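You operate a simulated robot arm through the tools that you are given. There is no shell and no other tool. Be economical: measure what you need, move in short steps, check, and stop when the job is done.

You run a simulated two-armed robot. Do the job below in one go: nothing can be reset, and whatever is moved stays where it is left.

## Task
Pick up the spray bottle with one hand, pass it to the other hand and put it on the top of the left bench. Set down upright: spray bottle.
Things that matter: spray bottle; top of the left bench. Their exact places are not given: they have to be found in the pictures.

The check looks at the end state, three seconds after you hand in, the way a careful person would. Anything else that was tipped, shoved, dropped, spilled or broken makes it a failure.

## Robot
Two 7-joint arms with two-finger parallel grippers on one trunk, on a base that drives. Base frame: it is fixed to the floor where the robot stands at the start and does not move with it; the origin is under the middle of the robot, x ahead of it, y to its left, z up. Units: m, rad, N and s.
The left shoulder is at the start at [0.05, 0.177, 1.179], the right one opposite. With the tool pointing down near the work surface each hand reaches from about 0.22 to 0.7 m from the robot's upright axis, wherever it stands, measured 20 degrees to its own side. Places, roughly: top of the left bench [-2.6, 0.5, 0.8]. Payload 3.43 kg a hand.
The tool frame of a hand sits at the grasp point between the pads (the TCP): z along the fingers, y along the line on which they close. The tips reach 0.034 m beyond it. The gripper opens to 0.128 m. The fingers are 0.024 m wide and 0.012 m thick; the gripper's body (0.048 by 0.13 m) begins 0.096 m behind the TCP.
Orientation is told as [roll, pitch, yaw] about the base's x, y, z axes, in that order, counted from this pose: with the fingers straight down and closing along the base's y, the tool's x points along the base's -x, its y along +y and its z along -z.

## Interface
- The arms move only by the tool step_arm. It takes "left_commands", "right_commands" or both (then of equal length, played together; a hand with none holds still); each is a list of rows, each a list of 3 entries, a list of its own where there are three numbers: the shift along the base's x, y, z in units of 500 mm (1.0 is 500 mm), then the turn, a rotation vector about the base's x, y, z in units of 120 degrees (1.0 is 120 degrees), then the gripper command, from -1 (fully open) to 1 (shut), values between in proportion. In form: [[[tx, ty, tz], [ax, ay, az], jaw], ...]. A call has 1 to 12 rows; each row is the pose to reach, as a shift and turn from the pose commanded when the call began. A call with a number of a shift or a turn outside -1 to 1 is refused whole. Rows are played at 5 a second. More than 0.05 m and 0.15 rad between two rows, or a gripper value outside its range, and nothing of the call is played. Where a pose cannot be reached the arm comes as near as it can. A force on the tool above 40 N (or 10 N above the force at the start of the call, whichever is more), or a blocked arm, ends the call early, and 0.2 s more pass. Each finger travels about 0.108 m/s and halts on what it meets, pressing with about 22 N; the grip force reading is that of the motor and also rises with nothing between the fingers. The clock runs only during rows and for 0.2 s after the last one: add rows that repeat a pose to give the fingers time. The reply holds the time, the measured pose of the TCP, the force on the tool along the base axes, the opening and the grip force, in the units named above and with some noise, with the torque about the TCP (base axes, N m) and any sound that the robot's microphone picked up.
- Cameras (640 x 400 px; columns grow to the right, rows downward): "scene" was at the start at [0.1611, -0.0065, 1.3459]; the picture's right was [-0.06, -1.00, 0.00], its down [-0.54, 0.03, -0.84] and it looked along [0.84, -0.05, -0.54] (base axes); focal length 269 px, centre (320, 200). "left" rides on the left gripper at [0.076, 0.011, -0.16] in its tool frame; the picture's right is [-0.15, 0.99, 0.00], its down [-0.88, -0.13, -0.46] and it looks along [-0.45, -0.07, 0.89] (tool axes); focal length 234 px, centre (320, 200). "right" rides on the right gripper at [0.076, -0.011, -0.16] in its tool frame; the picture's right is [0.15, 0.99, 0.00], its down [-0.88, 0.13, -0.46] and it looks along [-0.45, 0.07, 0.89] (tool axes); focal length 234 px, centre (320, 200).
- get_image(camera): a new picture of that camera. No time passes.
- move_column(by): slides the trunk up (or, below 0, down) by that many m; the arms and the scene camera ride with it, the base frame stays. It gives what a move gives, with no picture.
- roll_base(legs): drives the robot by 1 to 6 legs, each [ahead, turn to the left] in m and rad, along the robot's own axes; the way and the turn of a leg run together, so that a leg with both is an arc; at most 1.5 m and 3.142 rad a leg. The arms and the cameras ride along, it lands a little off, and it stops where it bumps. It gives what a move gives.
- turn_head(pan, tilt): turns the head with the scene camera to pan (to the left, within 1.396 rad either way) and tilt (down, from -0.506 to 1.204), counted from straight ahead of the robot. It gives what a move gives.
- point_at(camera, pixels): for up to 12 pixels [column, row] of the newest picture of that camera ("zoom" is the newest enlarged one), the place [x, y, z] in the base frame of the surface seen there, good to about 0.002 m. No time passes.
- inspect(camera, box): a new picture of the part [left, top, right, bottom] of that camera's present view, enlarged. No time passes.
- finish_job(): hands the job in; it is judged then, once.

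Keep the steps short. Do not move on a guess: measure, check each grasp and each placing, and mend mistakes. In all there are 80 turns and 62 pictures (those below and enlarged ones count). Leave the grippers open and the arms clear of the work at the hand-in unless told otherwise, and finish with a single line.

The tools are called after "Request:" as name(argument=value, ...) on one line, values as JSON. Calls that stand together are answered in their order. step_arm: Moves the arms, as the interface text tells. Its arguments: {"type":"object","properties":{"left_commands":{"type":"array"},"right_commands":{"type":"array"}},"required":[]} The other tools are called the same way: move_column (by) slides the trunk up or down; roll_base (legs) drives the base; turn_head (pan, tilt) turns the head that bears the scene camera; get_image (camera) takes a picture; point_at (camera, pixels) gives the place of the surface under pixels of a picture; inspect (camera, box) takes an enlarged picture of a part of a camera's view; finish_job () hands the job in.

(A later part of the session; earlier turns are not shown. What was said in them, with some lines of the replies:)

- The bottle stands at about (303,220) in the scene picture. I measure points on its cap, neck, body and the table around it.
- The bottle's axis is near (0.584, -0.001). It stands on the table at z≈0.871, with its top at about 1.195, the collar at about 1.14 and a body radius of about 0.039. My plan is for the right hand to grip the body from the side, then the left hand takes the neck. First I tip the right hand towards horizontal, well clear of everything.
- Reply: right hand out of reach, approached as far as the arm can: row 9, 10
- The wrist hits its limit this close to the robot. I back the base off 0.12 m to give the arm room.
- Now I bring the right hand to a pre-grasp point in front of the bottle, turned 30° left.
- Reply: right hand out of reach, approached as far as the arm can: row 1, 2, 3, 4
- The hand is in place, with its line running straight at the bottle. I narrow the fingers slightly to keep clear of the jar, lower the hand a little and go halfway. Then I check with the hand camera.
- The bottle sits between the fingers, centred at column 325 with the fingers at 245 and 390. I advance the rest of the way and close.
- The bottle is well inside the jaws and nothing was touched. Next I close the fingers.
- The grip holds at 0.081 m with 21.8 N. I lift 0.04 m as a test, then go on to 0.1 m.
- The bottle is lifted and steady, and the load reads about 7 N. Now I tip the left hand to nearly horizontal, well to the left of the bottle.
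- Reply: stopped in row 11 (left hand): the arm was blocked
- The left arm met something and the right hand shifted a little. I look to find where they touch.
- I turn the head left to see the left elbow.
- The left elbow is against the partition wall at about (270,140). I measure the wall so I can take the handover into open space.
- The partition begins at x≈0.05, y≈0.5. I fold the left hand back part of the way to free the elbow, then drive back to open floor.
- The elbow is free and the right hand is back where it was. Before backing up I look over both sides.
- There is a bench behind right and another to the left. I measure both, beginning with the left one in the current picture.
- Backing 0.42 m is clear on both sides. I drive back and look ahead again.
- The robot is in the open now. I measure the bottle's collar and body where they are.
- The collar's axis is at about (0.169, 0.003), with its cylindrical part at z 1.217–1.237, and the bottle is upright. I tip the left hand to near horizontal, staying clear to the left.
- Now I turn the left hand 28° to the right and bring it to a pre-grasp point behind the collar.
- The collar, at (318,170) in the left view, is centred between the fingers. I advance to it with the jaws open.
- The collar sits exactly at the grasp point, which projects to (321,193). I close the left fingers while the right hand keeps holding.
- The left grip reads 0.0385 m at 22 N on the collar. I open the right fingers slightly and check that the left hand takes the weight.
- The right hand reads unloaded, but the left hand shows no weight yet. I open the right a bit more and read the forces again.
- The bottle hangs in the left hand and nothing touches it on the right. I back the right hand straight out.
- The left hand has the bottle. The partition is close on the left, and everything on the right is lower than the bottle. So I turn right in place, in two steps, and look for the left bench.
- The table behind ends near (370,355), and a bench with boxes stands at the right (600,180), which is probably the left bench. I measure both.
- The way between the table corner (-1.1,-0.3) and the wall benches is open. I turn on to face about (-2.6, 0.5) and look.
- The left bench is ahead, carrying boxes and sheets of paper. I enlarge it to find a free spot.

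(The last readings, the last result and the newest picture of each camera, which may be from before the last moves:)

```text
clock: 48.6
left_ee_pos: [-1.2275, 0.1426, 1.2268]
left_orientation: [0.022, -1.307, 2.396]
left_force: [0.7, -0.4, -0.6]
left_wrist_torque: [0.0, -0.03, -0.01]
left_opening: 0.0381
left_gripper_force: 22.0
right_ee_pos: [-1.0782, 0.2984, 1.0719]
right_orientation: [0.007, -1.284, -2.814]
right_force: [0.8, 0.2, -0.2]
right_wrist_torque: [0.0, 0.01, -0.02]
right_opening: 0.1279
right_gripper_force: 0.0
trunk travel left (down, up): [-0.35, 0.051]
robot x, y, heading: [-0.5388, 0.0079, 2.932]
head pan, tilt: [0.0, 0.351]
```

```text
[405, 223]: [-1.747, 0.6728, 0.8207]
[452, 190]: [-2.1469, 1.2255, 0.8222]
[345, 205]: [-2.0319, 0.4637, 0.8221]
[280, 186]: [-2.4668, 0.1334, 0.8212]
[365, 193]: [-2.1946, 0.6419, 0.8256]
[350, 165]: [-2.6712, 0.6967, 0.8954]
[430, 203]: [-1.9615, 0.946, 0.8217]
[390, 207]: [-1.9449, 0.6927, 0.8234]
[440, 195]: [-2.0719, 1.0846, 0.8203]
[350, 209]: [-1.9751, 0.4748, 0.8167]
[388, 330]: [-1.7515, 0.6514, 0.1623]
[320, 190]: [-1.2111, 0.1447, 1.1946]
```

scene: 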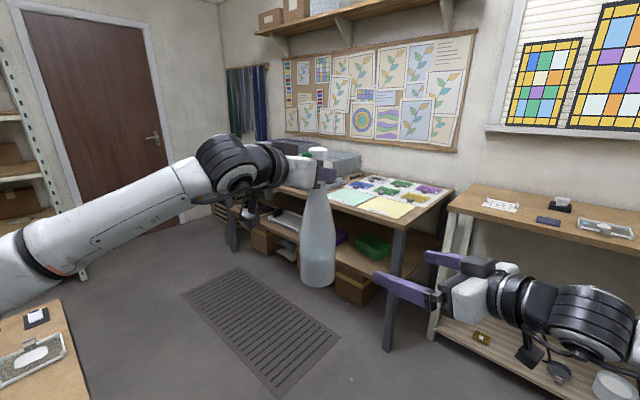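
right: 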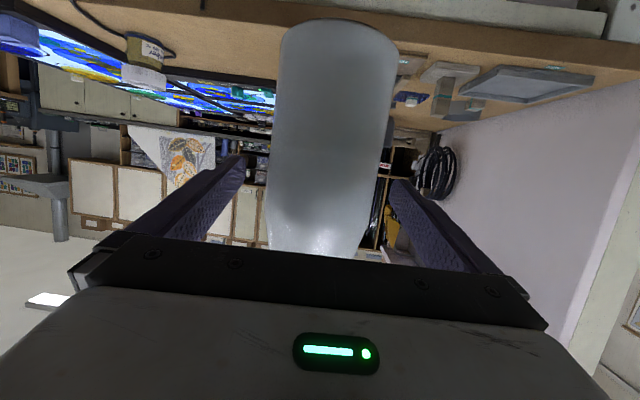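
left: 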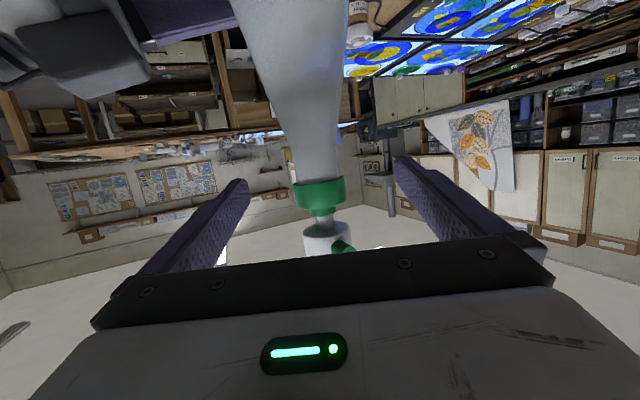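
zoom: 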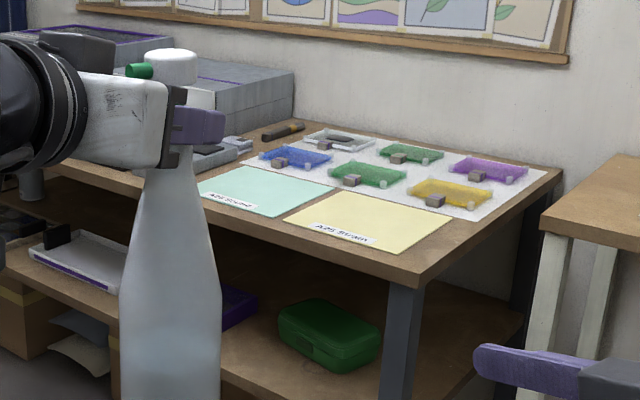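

The bench top is at z≈0.82, with its front right corner at (-1.75, 0.67). I measure the bare wood around the sheets.

Request:
point_at(camera="zoom", pixels=[[418, 272], [345, 250], [450, 226], [380, 195], [285, 218], [495, 220], [542, 170], [555, 172], [240, 215], [420, 250], [270, 130], [470, 230]])

```text
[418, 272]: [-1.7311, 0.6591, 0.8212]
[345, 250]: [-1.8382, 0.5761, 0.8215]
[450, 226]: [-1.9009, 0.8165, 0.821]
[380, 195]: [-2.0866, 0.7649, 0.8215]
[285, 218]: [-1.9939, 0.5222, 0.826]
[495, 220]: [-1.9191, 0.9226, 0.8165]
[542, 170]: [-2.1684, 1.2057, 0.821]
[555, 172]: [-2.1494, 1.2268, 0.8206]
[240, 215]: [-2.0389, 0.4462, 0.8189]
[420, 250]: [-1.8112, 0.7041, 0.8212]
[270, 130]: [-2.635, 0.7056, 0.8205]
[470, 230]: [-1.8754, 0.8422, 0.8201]
```

Near the right corner there is little bare wood, only thin sheets. I raise the trunk a little for clearance, drive to an open spot before the bench and look at the rest of the top.

Request:
move_column(by=0.05)

Request:
roll_base(legs=[[0, -0.05], [0.7, 0]])

Request:
get_image(camera="scene")

```text
clock: 49.5
left_ee_pos: [-1.2272, 0.1424, 1.2773]
left_orientation: [0.024, -1.309, 2.396]
left_force: [-0.3, -0.5, -7.1]
left_wrist_torque: [-0.01, -0.03, 0.01]
left_opening: 0.0382
left_gripper_force: 21.9
right_ee_pos: [-1.0767, 0.298, 1.1213]
right_orientation: [0.009, -1.283, -2.813]
right_force: [0.7, 0.3, -0.6]
right_wrist_torque: [-0.03, 0.01, -0.02]
right_opening: 0.1278
right_gripper_force: 0.0
trunk travel left (down, up): [-0.4, 0.001]
robot x, y, heading: [-0.5369, 0.0023, 2.928]
head pan, tilt: [0.0, 0.351]
```

```text
clock: 53.7
left_ee_pos: [-1.8881, 0.3601, 1.2774]
left_orientation: [0.022, -1.306, 2.343]
left_force: [-1.3, 0.1, -7.6]
left_wrist_torque: [-0.01, -0.01, -0.03]
left_opening: 0.0383
left_gripper_force: 21.8
right_ee_pos: [-1.7304, 0.5064, 1.1212]
right_orientation: [0.009, -1.283, -2.871]
right_force: [0.1, -0.3, 0.2]
right_wrist_torque: [-0.01, -0.03, -0.05]
right_opening: 0.1282
right_gripper_force: 0.1
trunk travel left (down, up): [-0.4, 0.001]
robot x, y, heading: [-1.2072, 0.1823, 2.88]
head pan, tilt: [0.0, 0.351]
```

```text
30 pictures are left
```

scene: 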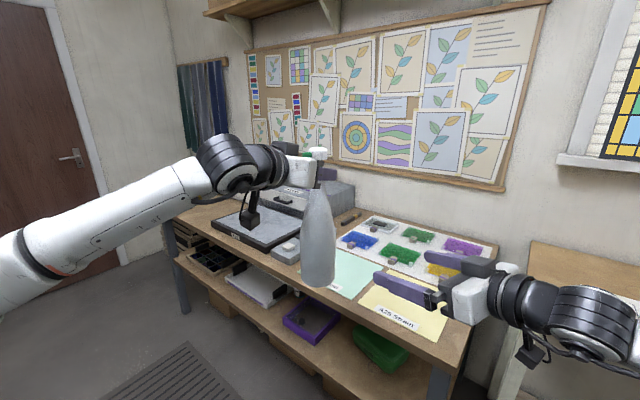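

From here I can see most of the top. I enlarge the left and middle parts to find bare wood.

Request:
inspect(camera="scene", box=[160, 170, 480, 340])

```text
2.00 times, centred on (320, 255) of scene
```

zoom: 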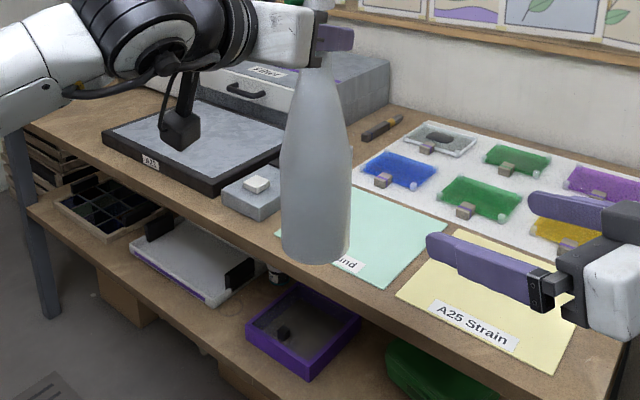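

Bare wood shows at the left end, near zoom (70,120), and perhaps behind the bottle. I measure these areas.

Request:
point_at(camera="zoom", pixels=[[30, 125], [105, 142], [145, 107], [90, 95], [70, 125], [185, 205], [222, 195], [262, 222], [285, 205], [280, 240], [360, 150], [385, 115]])

```text
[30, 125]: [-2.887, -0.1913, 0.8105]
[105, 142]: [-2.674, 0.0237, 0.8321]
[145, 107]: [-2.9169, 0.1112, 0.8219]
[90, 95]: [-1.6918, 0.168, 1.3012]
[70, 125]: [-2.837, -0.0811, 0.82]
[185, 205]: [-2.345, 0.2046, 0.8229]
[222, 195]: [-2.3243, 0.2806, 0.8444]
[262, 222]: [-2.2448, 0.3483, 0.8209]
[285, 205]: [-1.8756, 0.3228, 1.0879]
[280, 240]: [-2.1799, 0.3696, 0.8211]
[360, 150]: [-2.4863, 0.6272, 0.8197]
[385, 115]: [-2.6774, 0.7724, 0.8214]
```

There is bare wood at the bench's left end, around (-2.87, -0.03), 0.12 m from the tray. I will drive along the aisle parallel to the bench. I start with a small step forward, a left turn and a first stretch.

Request:
roll_base(legs=[[0.1, 0], [0, 0.87], [0.7, 0]])

Request:
get_image(camera="scene")

```text
clock: 60.6
left_ee_pos: [-2.4567, -0.5981, 1.2773]
left_orientation: [0.021, -1.307, -3.075]
left_force: [-0.1, -0.5, -7.8]
left_wrist_torque: [0.02, -0.04, 0.01]
left_opening: 0.0382
left_gripper_force: 22.1
right_ee_pos: [-2.4651, -0.3826, 1.1224]
right_orientation: [0.009, -1.283, -2.001]
right_force: [-0.5, 0.2, 0.3]
right_wrist_torque: [-0.01, 0.0, 0.01]
right_opening: 0.1281
right_gripper_force: 0.0
trunk travel left (down, up): [-0.4, 0.001]
robot x, y, heading: [-1.8809, -0.1926, -2.536]
head pan, tilt: [0.0, 0.351]
```

```text
28 pictures are left
```

scene: 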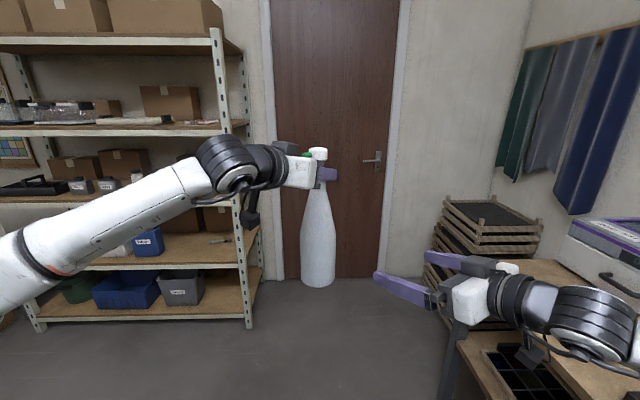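

I measure the crates, the rack, the door and the bench end before going on.

Request:
point_at(camera="scene", pixels=[[490, 200], [450, 215], [540, 225], [340, 200], [220, 40], [245, 200], [520, 262], [590, 270], [440, 335], [600, 230], [560, 265], [500, 100]])

```text
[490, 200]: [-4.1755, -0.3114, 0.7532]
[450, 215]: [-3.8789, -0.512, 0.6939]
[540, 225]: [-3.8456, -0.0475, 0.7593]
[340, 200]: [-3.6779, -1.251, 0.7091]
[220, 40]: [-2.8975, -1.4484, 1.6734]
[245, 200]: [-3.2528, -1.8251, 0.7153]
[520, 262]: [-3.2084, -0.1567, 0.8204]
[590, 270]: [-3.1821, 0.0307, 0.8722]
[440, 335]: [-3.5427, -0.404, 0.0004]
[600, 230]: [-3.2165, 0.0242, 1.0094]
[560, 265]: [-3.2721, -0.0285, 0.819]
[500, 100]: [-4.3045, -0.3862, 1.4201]
```

The bare area runs about 0.5 m along the edge and 0.33 m deep. I aim for (-2.94, -0.06). I raise the right hand for clearance, then drive on and turn to face the bench.

Request:
step_arm(right_commands=[[[0, 0, 0.08], [0, 0, 0], -1], [[0, 0, 0.16], [0, 0, 0], -1], [[0, 0, 0.24], [0, 0, 0], -1], [[0, 0, 0.24], [0, 0, 0], -1]])

Request:
roll_base(legs=[[0.776, 0], [0, -0.8]])

Request:
get_image(camera="scene")

```text
clock: 61.6
left_ee_pos: [-2.4553, -0.5983, 1.2766]
left_orientation: [0.022, -1.307, -3.073]
left_force: [-0.2, 0.0, -7.7]
left_wrist_torque: [0.02, -0.02, -0.01]
left_opening: 0.0382
left_gripper_force: 21.7
right_ee_pos: [-2.4658, -0.383, 1.2432]
right_orientation: [0.006, -1.282, -2.0]
right_force: [-0.4, 0.1, -1.0]
right_wrist_torque: [-0.04, -0.02, 0.04]
right_opening: 0.1281
right_gripper_force: 0.0
trunk travel left (down, up): [-0.4, 0.001]
robot x, y, heading: [-1.8805, -0.1941, -2.536]
head pan, tilt: [0.0, 0.351]
```

```text
clock: 67.8
left_ee_pos: [-3.2082, -0.5, 1.2757]
left_orientation: [0.023, -1.308, 2.406]
left_force: [-0.9, 0.1, -7.9]
left_wrist_torque: [0.01, -0.01, 0.05]
left_opening: 0.0381
left_gripper_force: 22.0
right_ee_pos: [-3.0589, -0.3436, 1.243]
right_orientation: [0.009, -1.283, -2.803]
right_force: [0.4, 0.3, -0.1]
right_wrist_torque: [0.0, 0.01, -0.01]
right_opening: 0.128
right_gripper_force: 0.2
trunk travel left (down, up): [-0.4, 0.001]
robot x, y, heading: [-2.5137, -0.6351, 2.945]
head pan, tilt: [0.0, 0.351]
```

```text
27 pictures are left
```

scene: 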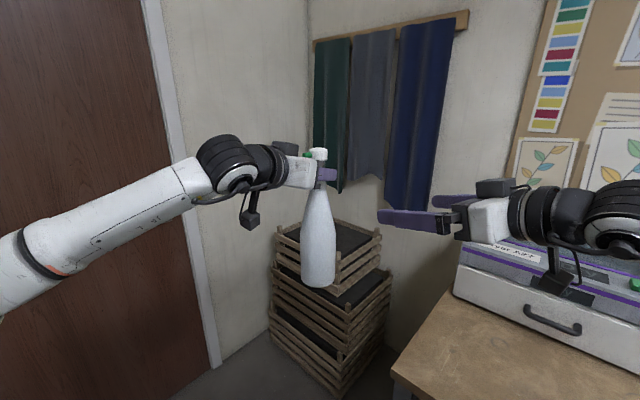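

Everything is clear and the bottle hangs upright. I complete the turn towards the bench.

Request:
roll_base(legs=[[0, -0.735]])

Request:
turn_head(pan=0.0, tilt=0.6)

Request:
get_image(camera="scene")

Request:
get_image(camera="left")

```text
clock: 70.2
left_ee_pos: [-2.9383, -0.0696, 1.2754]
left_orientation: [0.025, -1.307, 1.667]
left_force: [0.9, -0.1, -6.9]
left_wrist_torque: [-0.03, 0.0, 0.03]
left_opening: 0.0382
left_gripper_force: 21.9
right_ee_pos: [-2.7225, -0.0536, 1.2431]
right_orientation: [0.009, -1.283, 2.739]
right_force: [-0.2, 0.1, -0.3]
right_wrist_torque: [-0.02, 0.01, -0.01]
right_opening: 0.1281
right_gripper_force: 0.1
trunk travel left (down, up): [-0.4, 0.001]
robot x, y, heading: [-2.5165, -0.6353, 2.204]
head pan, tilt: [0.0, 0.351]
```

```text
clock: 71.0
left_ee_pos: [-2.9398, -0.0707, 1.2755]
left_orientation: [0.02, -1.305, 1.667]
left_force: [-0.1, 0.0, -6.9]
left_wrist_torque: [-0.03, -0.01, 0.02]
left_opening: 0.0382
left_gripper_force: 21.7
right_ee_pos: [-2.7229, -0.0542, 1.2429]
right_orientation: [0.006, -1.283, 2.739]
right_force: [-0.6, 0.0, 0.2]
right_wrist_torque: [-0.05, 0.01, 0.0]
right_opening: 0.1278
right_gripper_force: 0.0
trunk travel left (down, up): [-0.4, 0.001]
robot x, y, heading: [-2.5182, -0.6348, 2.203]
head pan, tilt: [0.0, 0.6]
```

```text
26 pictures are left
```

scene: 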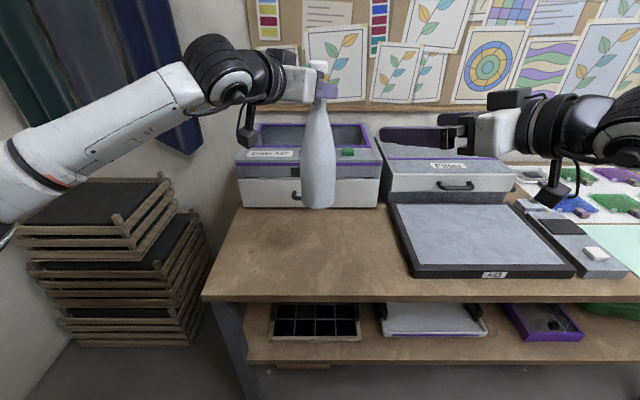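

```text
25 pictures are left
```

left: 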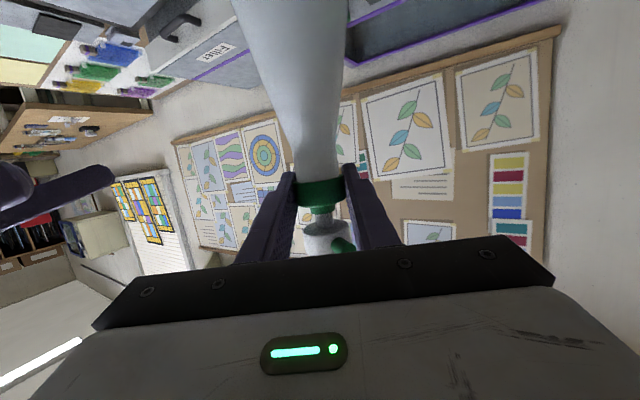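

The bottle hangs over wide bare wood. I measure its base, the bench beneath it and how plumb it is.

Request:
point_at(camera="scene", pixels=[[318, 208], [318, 190], [319, 150], [319, 115], [304, 180], [334, 180], [300, 215], [310, 235], [370, 212], [397, 235], [310, 285], [250, 240]])

Request:
inspect(camera="scene", box=[240, 50, 400, 220])

```text
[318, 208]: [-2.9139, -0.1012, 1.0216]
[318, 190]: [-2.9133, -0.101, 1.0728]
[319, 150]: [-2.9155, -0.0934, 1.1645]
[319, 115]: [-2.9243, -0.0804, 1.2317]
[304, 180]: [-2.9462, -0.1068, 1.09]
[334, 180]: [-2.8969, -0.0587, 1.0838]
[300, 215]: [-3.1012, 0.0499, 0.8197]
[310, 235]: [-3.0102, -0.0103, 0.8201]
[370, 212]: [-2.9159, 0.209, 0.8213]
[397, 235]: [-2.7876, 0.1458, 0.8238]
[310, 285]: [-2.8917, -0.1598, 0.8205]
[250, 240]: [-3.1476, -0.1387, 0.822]
```

```text
2.35 times, centred on (320, 135) of scene
```

zoom: 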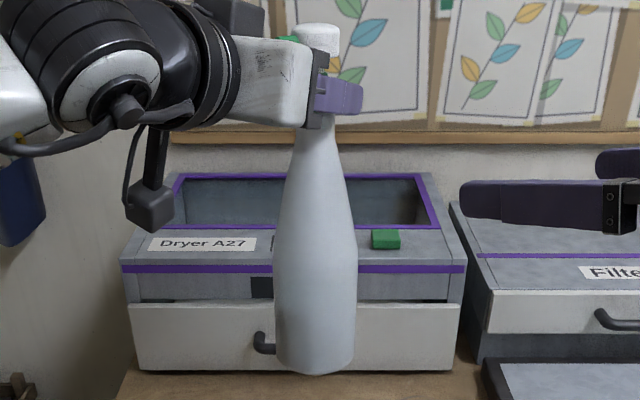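

The bottle is plumb with its base at z≈1.019, about 0.2 m over the bench, and 0.13 m in from the front edge. I lower it 0.175 m first.

Request:
step_arm(left_commands=[[[0, 0, -0.06], [0, 0, 0], 1], [[0, 0, -0.12], [0, 0, 0], 1], [[0, 0, -0.18], [0, 0, 0], 1], [[0, 0, -0.24], [0, 0, 0], 1], [[0, 0, -0.3], [0, 0, 0], 1], [[0, 0, -0.35], [0, 0, 0], 1], [[0, 0, -0.35], [0, 0, 0], 1]])

Request:
inspect(camera="scene", box=[220, 90, 420, 290])

```text
clock: 72.6
left_ee_pos: [-2.9387, -0.0713, 1.1014]
left_orientation: [0.021, -1.306, 1.668]
left_force: [0.2, 0.2, -8.2]
left_wrist_torque: [-0.06, -0.01, -0.01]
left_opening: 0.0383
left_gripper_force: 22.1
right_ee_pos: [-2.7237, -0.0535, 1.2429]
right_orientation: [0.006, -1.285, 2.74]
right_force: [-0.2, -0.2, -0.3]
right_wrist_torque: [0.02, -0.01, -0.01]
right_opening: 0.1281
right_gripper_force: 0.0
trunk travel left (down, up): [-0.4, 0.001]
robot x, y, heading: [-2.5236, -0.633, 2.205]
head pan, tilt: [0.0, 0.6]
```

```text
2.00 times, centred on (320, 190) of scene
```

zoom: 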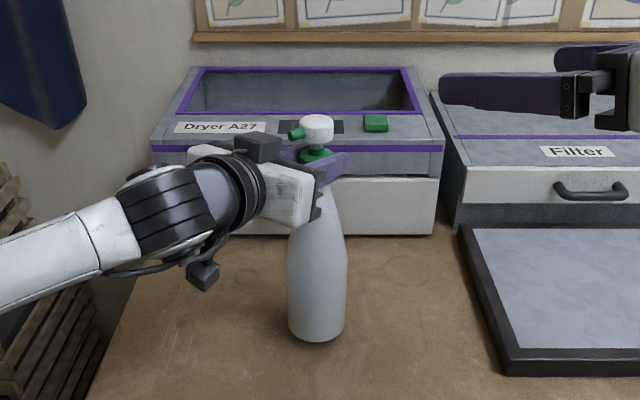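

About 0.024 m remain. I lower 0.02 m slowly and watch the load.

Request:
step_arm(left_commands=[[[0, 0, -0.012], [0, 0, 0], 1], [[0, 0, -0.024], [0, 0, 0], 1], [[0, 0, -0.034], [0, 0, 0], 1], [[0, 0, -0.04], [0, 0, 0], 1], [[0, 0, -0.04], [0, 0, 0], 1]])

Request:
step_arm(left_commands=[[[0, 0, -0.003], [0, 0, 0], 1], [[0, 0, -0.003], [0, 0, 0], 1]])

Request:
step_arm(left_commands=[[[0, 0, -0.003], [0, 0, 0], 1], [[0, 0, -0.003], [0, 0, 0], 1]])

```text
clock: 73.8
left_ee_pos: [-2.9386, -0.0708, 1.0821]
left_orientation: [0.021, -1.306, 1.668]
left_force: [-0.1, -1.0, -6.2]
left_wrist_torque: [0.03, 0.0, -0.01]
left_opening: 0.0381
left_gripper_force: 22.1
right_ee_pos: [-2.7235, -0.0547, 1.2422]
right_orientation: [0.008, -1.285, 2.74]
right_force: [0.5, -0.1, 0.3]
right_wrist_torque: [-0.01, -0.02, 0.01]
right_opening: 0.1281
right_gripper_force: 0.1
trunk travel left (down, up): [-0.4, 0.001]
robot x, y, heading: [-2.5164, -0.6315, 2.205]
head pan, tilt: [0.0, 0.6]
```

```text
clock: 74.4
left_ee_pos: [-2.9364, -0.071, 1.0816]
left_orientation: [0.023, -1.308, 1.665]
left_force: [-0.1, -0.4, -0.1]
left_wrist_torque: [0.02, 0.05, 0.0]
left_opening: 0.0385
left_gripper_force: 21.7
right_ee_pos: [-2.7228, -0.0558, 1.2442]
right_orientation: [0.005, -1.284, 2.743]
right_force: [-0.3, 0.6, 0.4]
right_wrist_torque: [-0.01, 0.0, 0.0]
right_opening: 0.1284
right_gripper_force: 0.1
trunk travel left (down, up): [-0.4, 0.001]
robot x, y, heading: [-2.5148, -0.6353, 2.204]
head pan, tilt: [0.0, 0.6]
```

```text
clock: 75.0
left_ee_pos: [-2.9375, -0.0722, 1.0806]
left_orientation: [0.026, -1.308, 1.663]
left_force: [-0.6, -1.8, 6.8]
left_wrist_torque: [0.11, 0.04, 0.04]
left_opening: 0.0383
left_gripper_force: 21.6
right_ee_pos: [-2.7237, -0.0562, 1.2434]
right_orientation: [0.004, -1.286, 2.743]
right_force: [-0.5, -0.7, -0.1]
right_wrist_torque: [0.02, 0.04, 0.05]
right_opening: 0.1283
right_gripper_force: 0.1
trunk travel left (down, up): [-0.4, 0.001]
robot x, y, heading: [-2.5159, -0.6331, 2.206]
head pan, tilt: [0.0, 0.6]
```

The load went from -7 to +7 N, so the base is on the bench. I ease up 1.5 mm and check that it stands straight.

Request:
step_arm(left_commands=[[[0, 0, 0.003], [0, 0, 0], 1], [[0, 0, 0.003], [0, 0, 0], 1]])

Request:
inspect(camera="scene", box=[240, 130, 400, 290])

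```text
clock: 75.6
left_ee_pos: [-2.9375, -0.0714, 1.0816]
left_orientation: [0.025, -1.307, 1.666]
left_force: [-2.6, 0.7, 6.1]
left_wrist_torque: [0.64, 0.13, 0.02]
left_opening: 0.0382
left_gripper_force: 22.1
right_ee_pos: [-2.7227, -0.0562, 1.2433]
right_orientation: [0.006, -1.284, 2.743]
right_force: [-0.1, -0.3, -0.6]
right_wrist_torque: [-0.01, 0.02, -0.04]
right_opening: 0.1279
right_gripper_force: 0.0
trunk travel left (down, up): [-0.4, 0.001]
robot x, y, heading: [-2.5183, -0.6323, 2.204]
head pan, tilt: [0.0, 0.6]
```

```text
2.50 times, centred on (320, 210) of scene
```

zoom: 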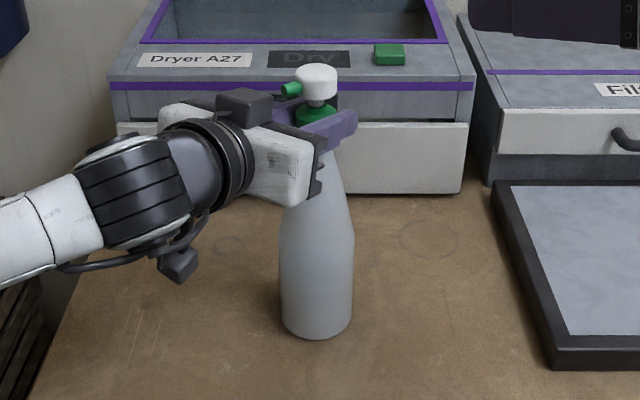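

The bottle stands on the wood, upright. I open the left fingers gradually.

Request:
step_arm(left_commands=[[[0, 0, 0], [0, 0, 0], 0.35], [[0, 0, 0], [0, 0, 0], 0.2], [[0, 0, 0], [0, 0, 0], 0], [[0, 0, 0], [0, 0, 0], -0.4], [[0, 0, 0], [0, 0, 0], -1], [[0, 0, 0], [0, 0, 0], -1]])

Request:
get_image(camera="left")

```text
clock: 77.0
left_ee_pos: [-2.9374, -0.0716, 1.0808]
left_orientation: [0.022, -1.307, 1.667]
left_force: [0.1, 0.8, 1.3]
left_wrist_torque: [-0.01, 0.02, 0.02]
left_opening: 0.1281
left_gripper_force: 0.0
right_ee_pos: [-2.7235, -0.0548, 1.2414]
right_orientation: [0.007, -1.285, 2.744]
right_force: [0.6, 0.2, 0.2]
right_wrist_torque: [0.02, 0.0, 0.04]
right_opening: 0.1279
right_gripper_force: 0.1
trunk travel left (down, up): [-0.4, 0.001]
robot x, y, heading: [-2.5197, -0.6327, 2.208]
head pan, tilt: [0.0, 0.6]
```

```text
21 pictures are left
```

left: 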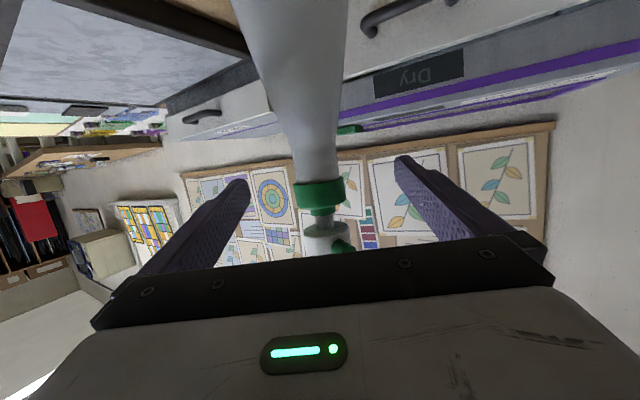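

The bottle stands free between the open fingers. I draw the left hand straight back along its fingers.

Request:
step_arm(left_commands=[[[0.004, -0.04, 0.005], [0, 0, 0], -1], [[0.008, -0.08, 0.01], [0, 0, 0], -1], [[0.012, -0.13, 0.02], [0, 0, 0], -1], [[0.018, -0.18, 0.035], [0, 0, 0], -1], [[0.022, -0.23, 0.05], [0, 0, 0], -1], [[0.026, -0.27, 0.06], [0, 0, 0], -1], [[0.026, -0.27, 0.06], [0, 0, 0], -1]])

Request:
get_image(camera="scene")

```text
clock: 78.6
left_ee_pos: [-2.9257, -0.2069, 1.1098]
left_orientation: [0.021, -1.305, 1.668]
left_force: [0.4, -0.1, -0.4]
left_wrist_torque: [0.01, 0.05, 0.0]
left_opening: 0.128
left_gripper_force: 0.0
right_ee_pos: [-2.7228, -0.0549, 1.2431]
right_orientation: [0.007, -1.285, 2.741]
right_force: [1.2, 0.4, -0.9]
right_wrist_torque: [0.01, 0.01, -0.01]
right_opening: 0.1277
right_gripper_force: 0.0
trunk travel left (down, up): [-0.4, 0.001]
robot x, y, heading: [-2.5142, -0.6347, 2.207]
head pan, tilt: [0.0, 0.6]
```

```text
20 pictures are left
```

scene: 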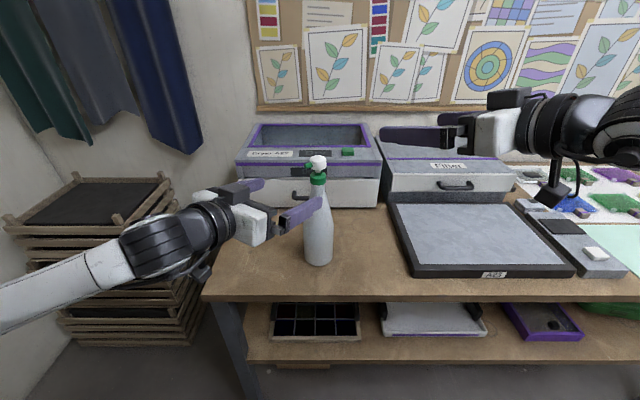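

The bottle stands on its own, upright. I move the left hand further aside to the left and up, then check once more.

Request:
step_arm(left_commands=[[[-0.04, -0.045, 0.03], [0, 0, 0], -1], [[-0.08, -0.09, 0.06], [0, 0, 0], -1], [[-0.12, -0.12, 0.1], [0, 0, 0], -1], [[-0.16, -0.14, 0.15], [0, 0, 0], -1], [[-0.16, -0.14, 0.15], [0, 0, 0], -1]])

Request:
inspect(camera="scene", box=[200, 110, 440, 310])

Request:
point_at(camera="scene", pixels=[[318, 264], [318, 240], [318, 200], [318, 182], [318, 160]])

```text
clock: 79.8
left_ee_pos: [-3.005, -0.2759, 1.1852]
left_orientation: [0.023, -1.307, 1.665]
left_force: [0.2, 0.3, 0.2]
left_wrist_torque: [0.01, 0.02, -0.01]
left_opening: 0.1281
left_gripper_force: 0.1
right_ee_pos: [-2.7237, -0.0547, 1.2422]
right_orientation: [0.006, -1.283, 2.743]
right_force: [0.1, 0.0, -0.2]
right_wrist_torque: [-0.04, 0.01, 0.02]
right_opening: 0.1278
right_gripper_force: 0.1
trunk travel left (down, up): [-0.4, 0.001]
robot x, y, heading: [-2.5165, -0.6326, 2.203]
head pan, tilt: [0.0, 0.6]
```

```text
2.00 times, centred on (320, 210) of scene
```

zoom: 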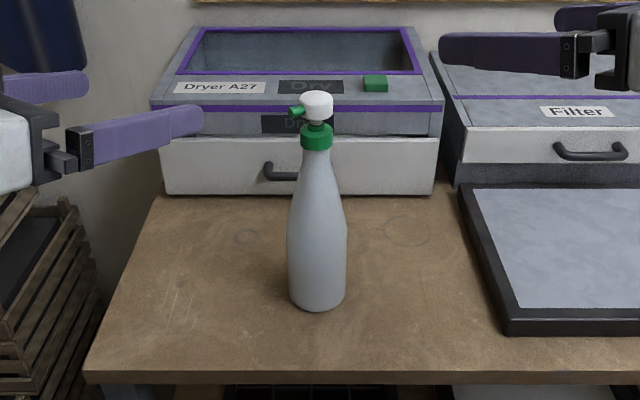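

```text
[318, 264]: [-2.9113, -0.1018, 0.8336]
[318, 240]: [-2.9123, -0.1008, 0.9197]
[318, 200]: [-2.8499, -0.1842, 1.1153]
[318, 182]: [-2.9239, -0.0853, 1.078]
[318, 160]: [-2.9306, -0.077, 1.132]
```

The bottle stands upright on bare wood, the hands are open and clear, and nothing else was disturbed. I hand in.

Request:
finish_job()

```text
The job is handed in.
```

The right hand picked up the spray bottle and passed it to the left hand, which set it upright on bare wood at the left end of the left bench; on the way the left elbow bumped the partition wall, and I saw nothing disturbed.
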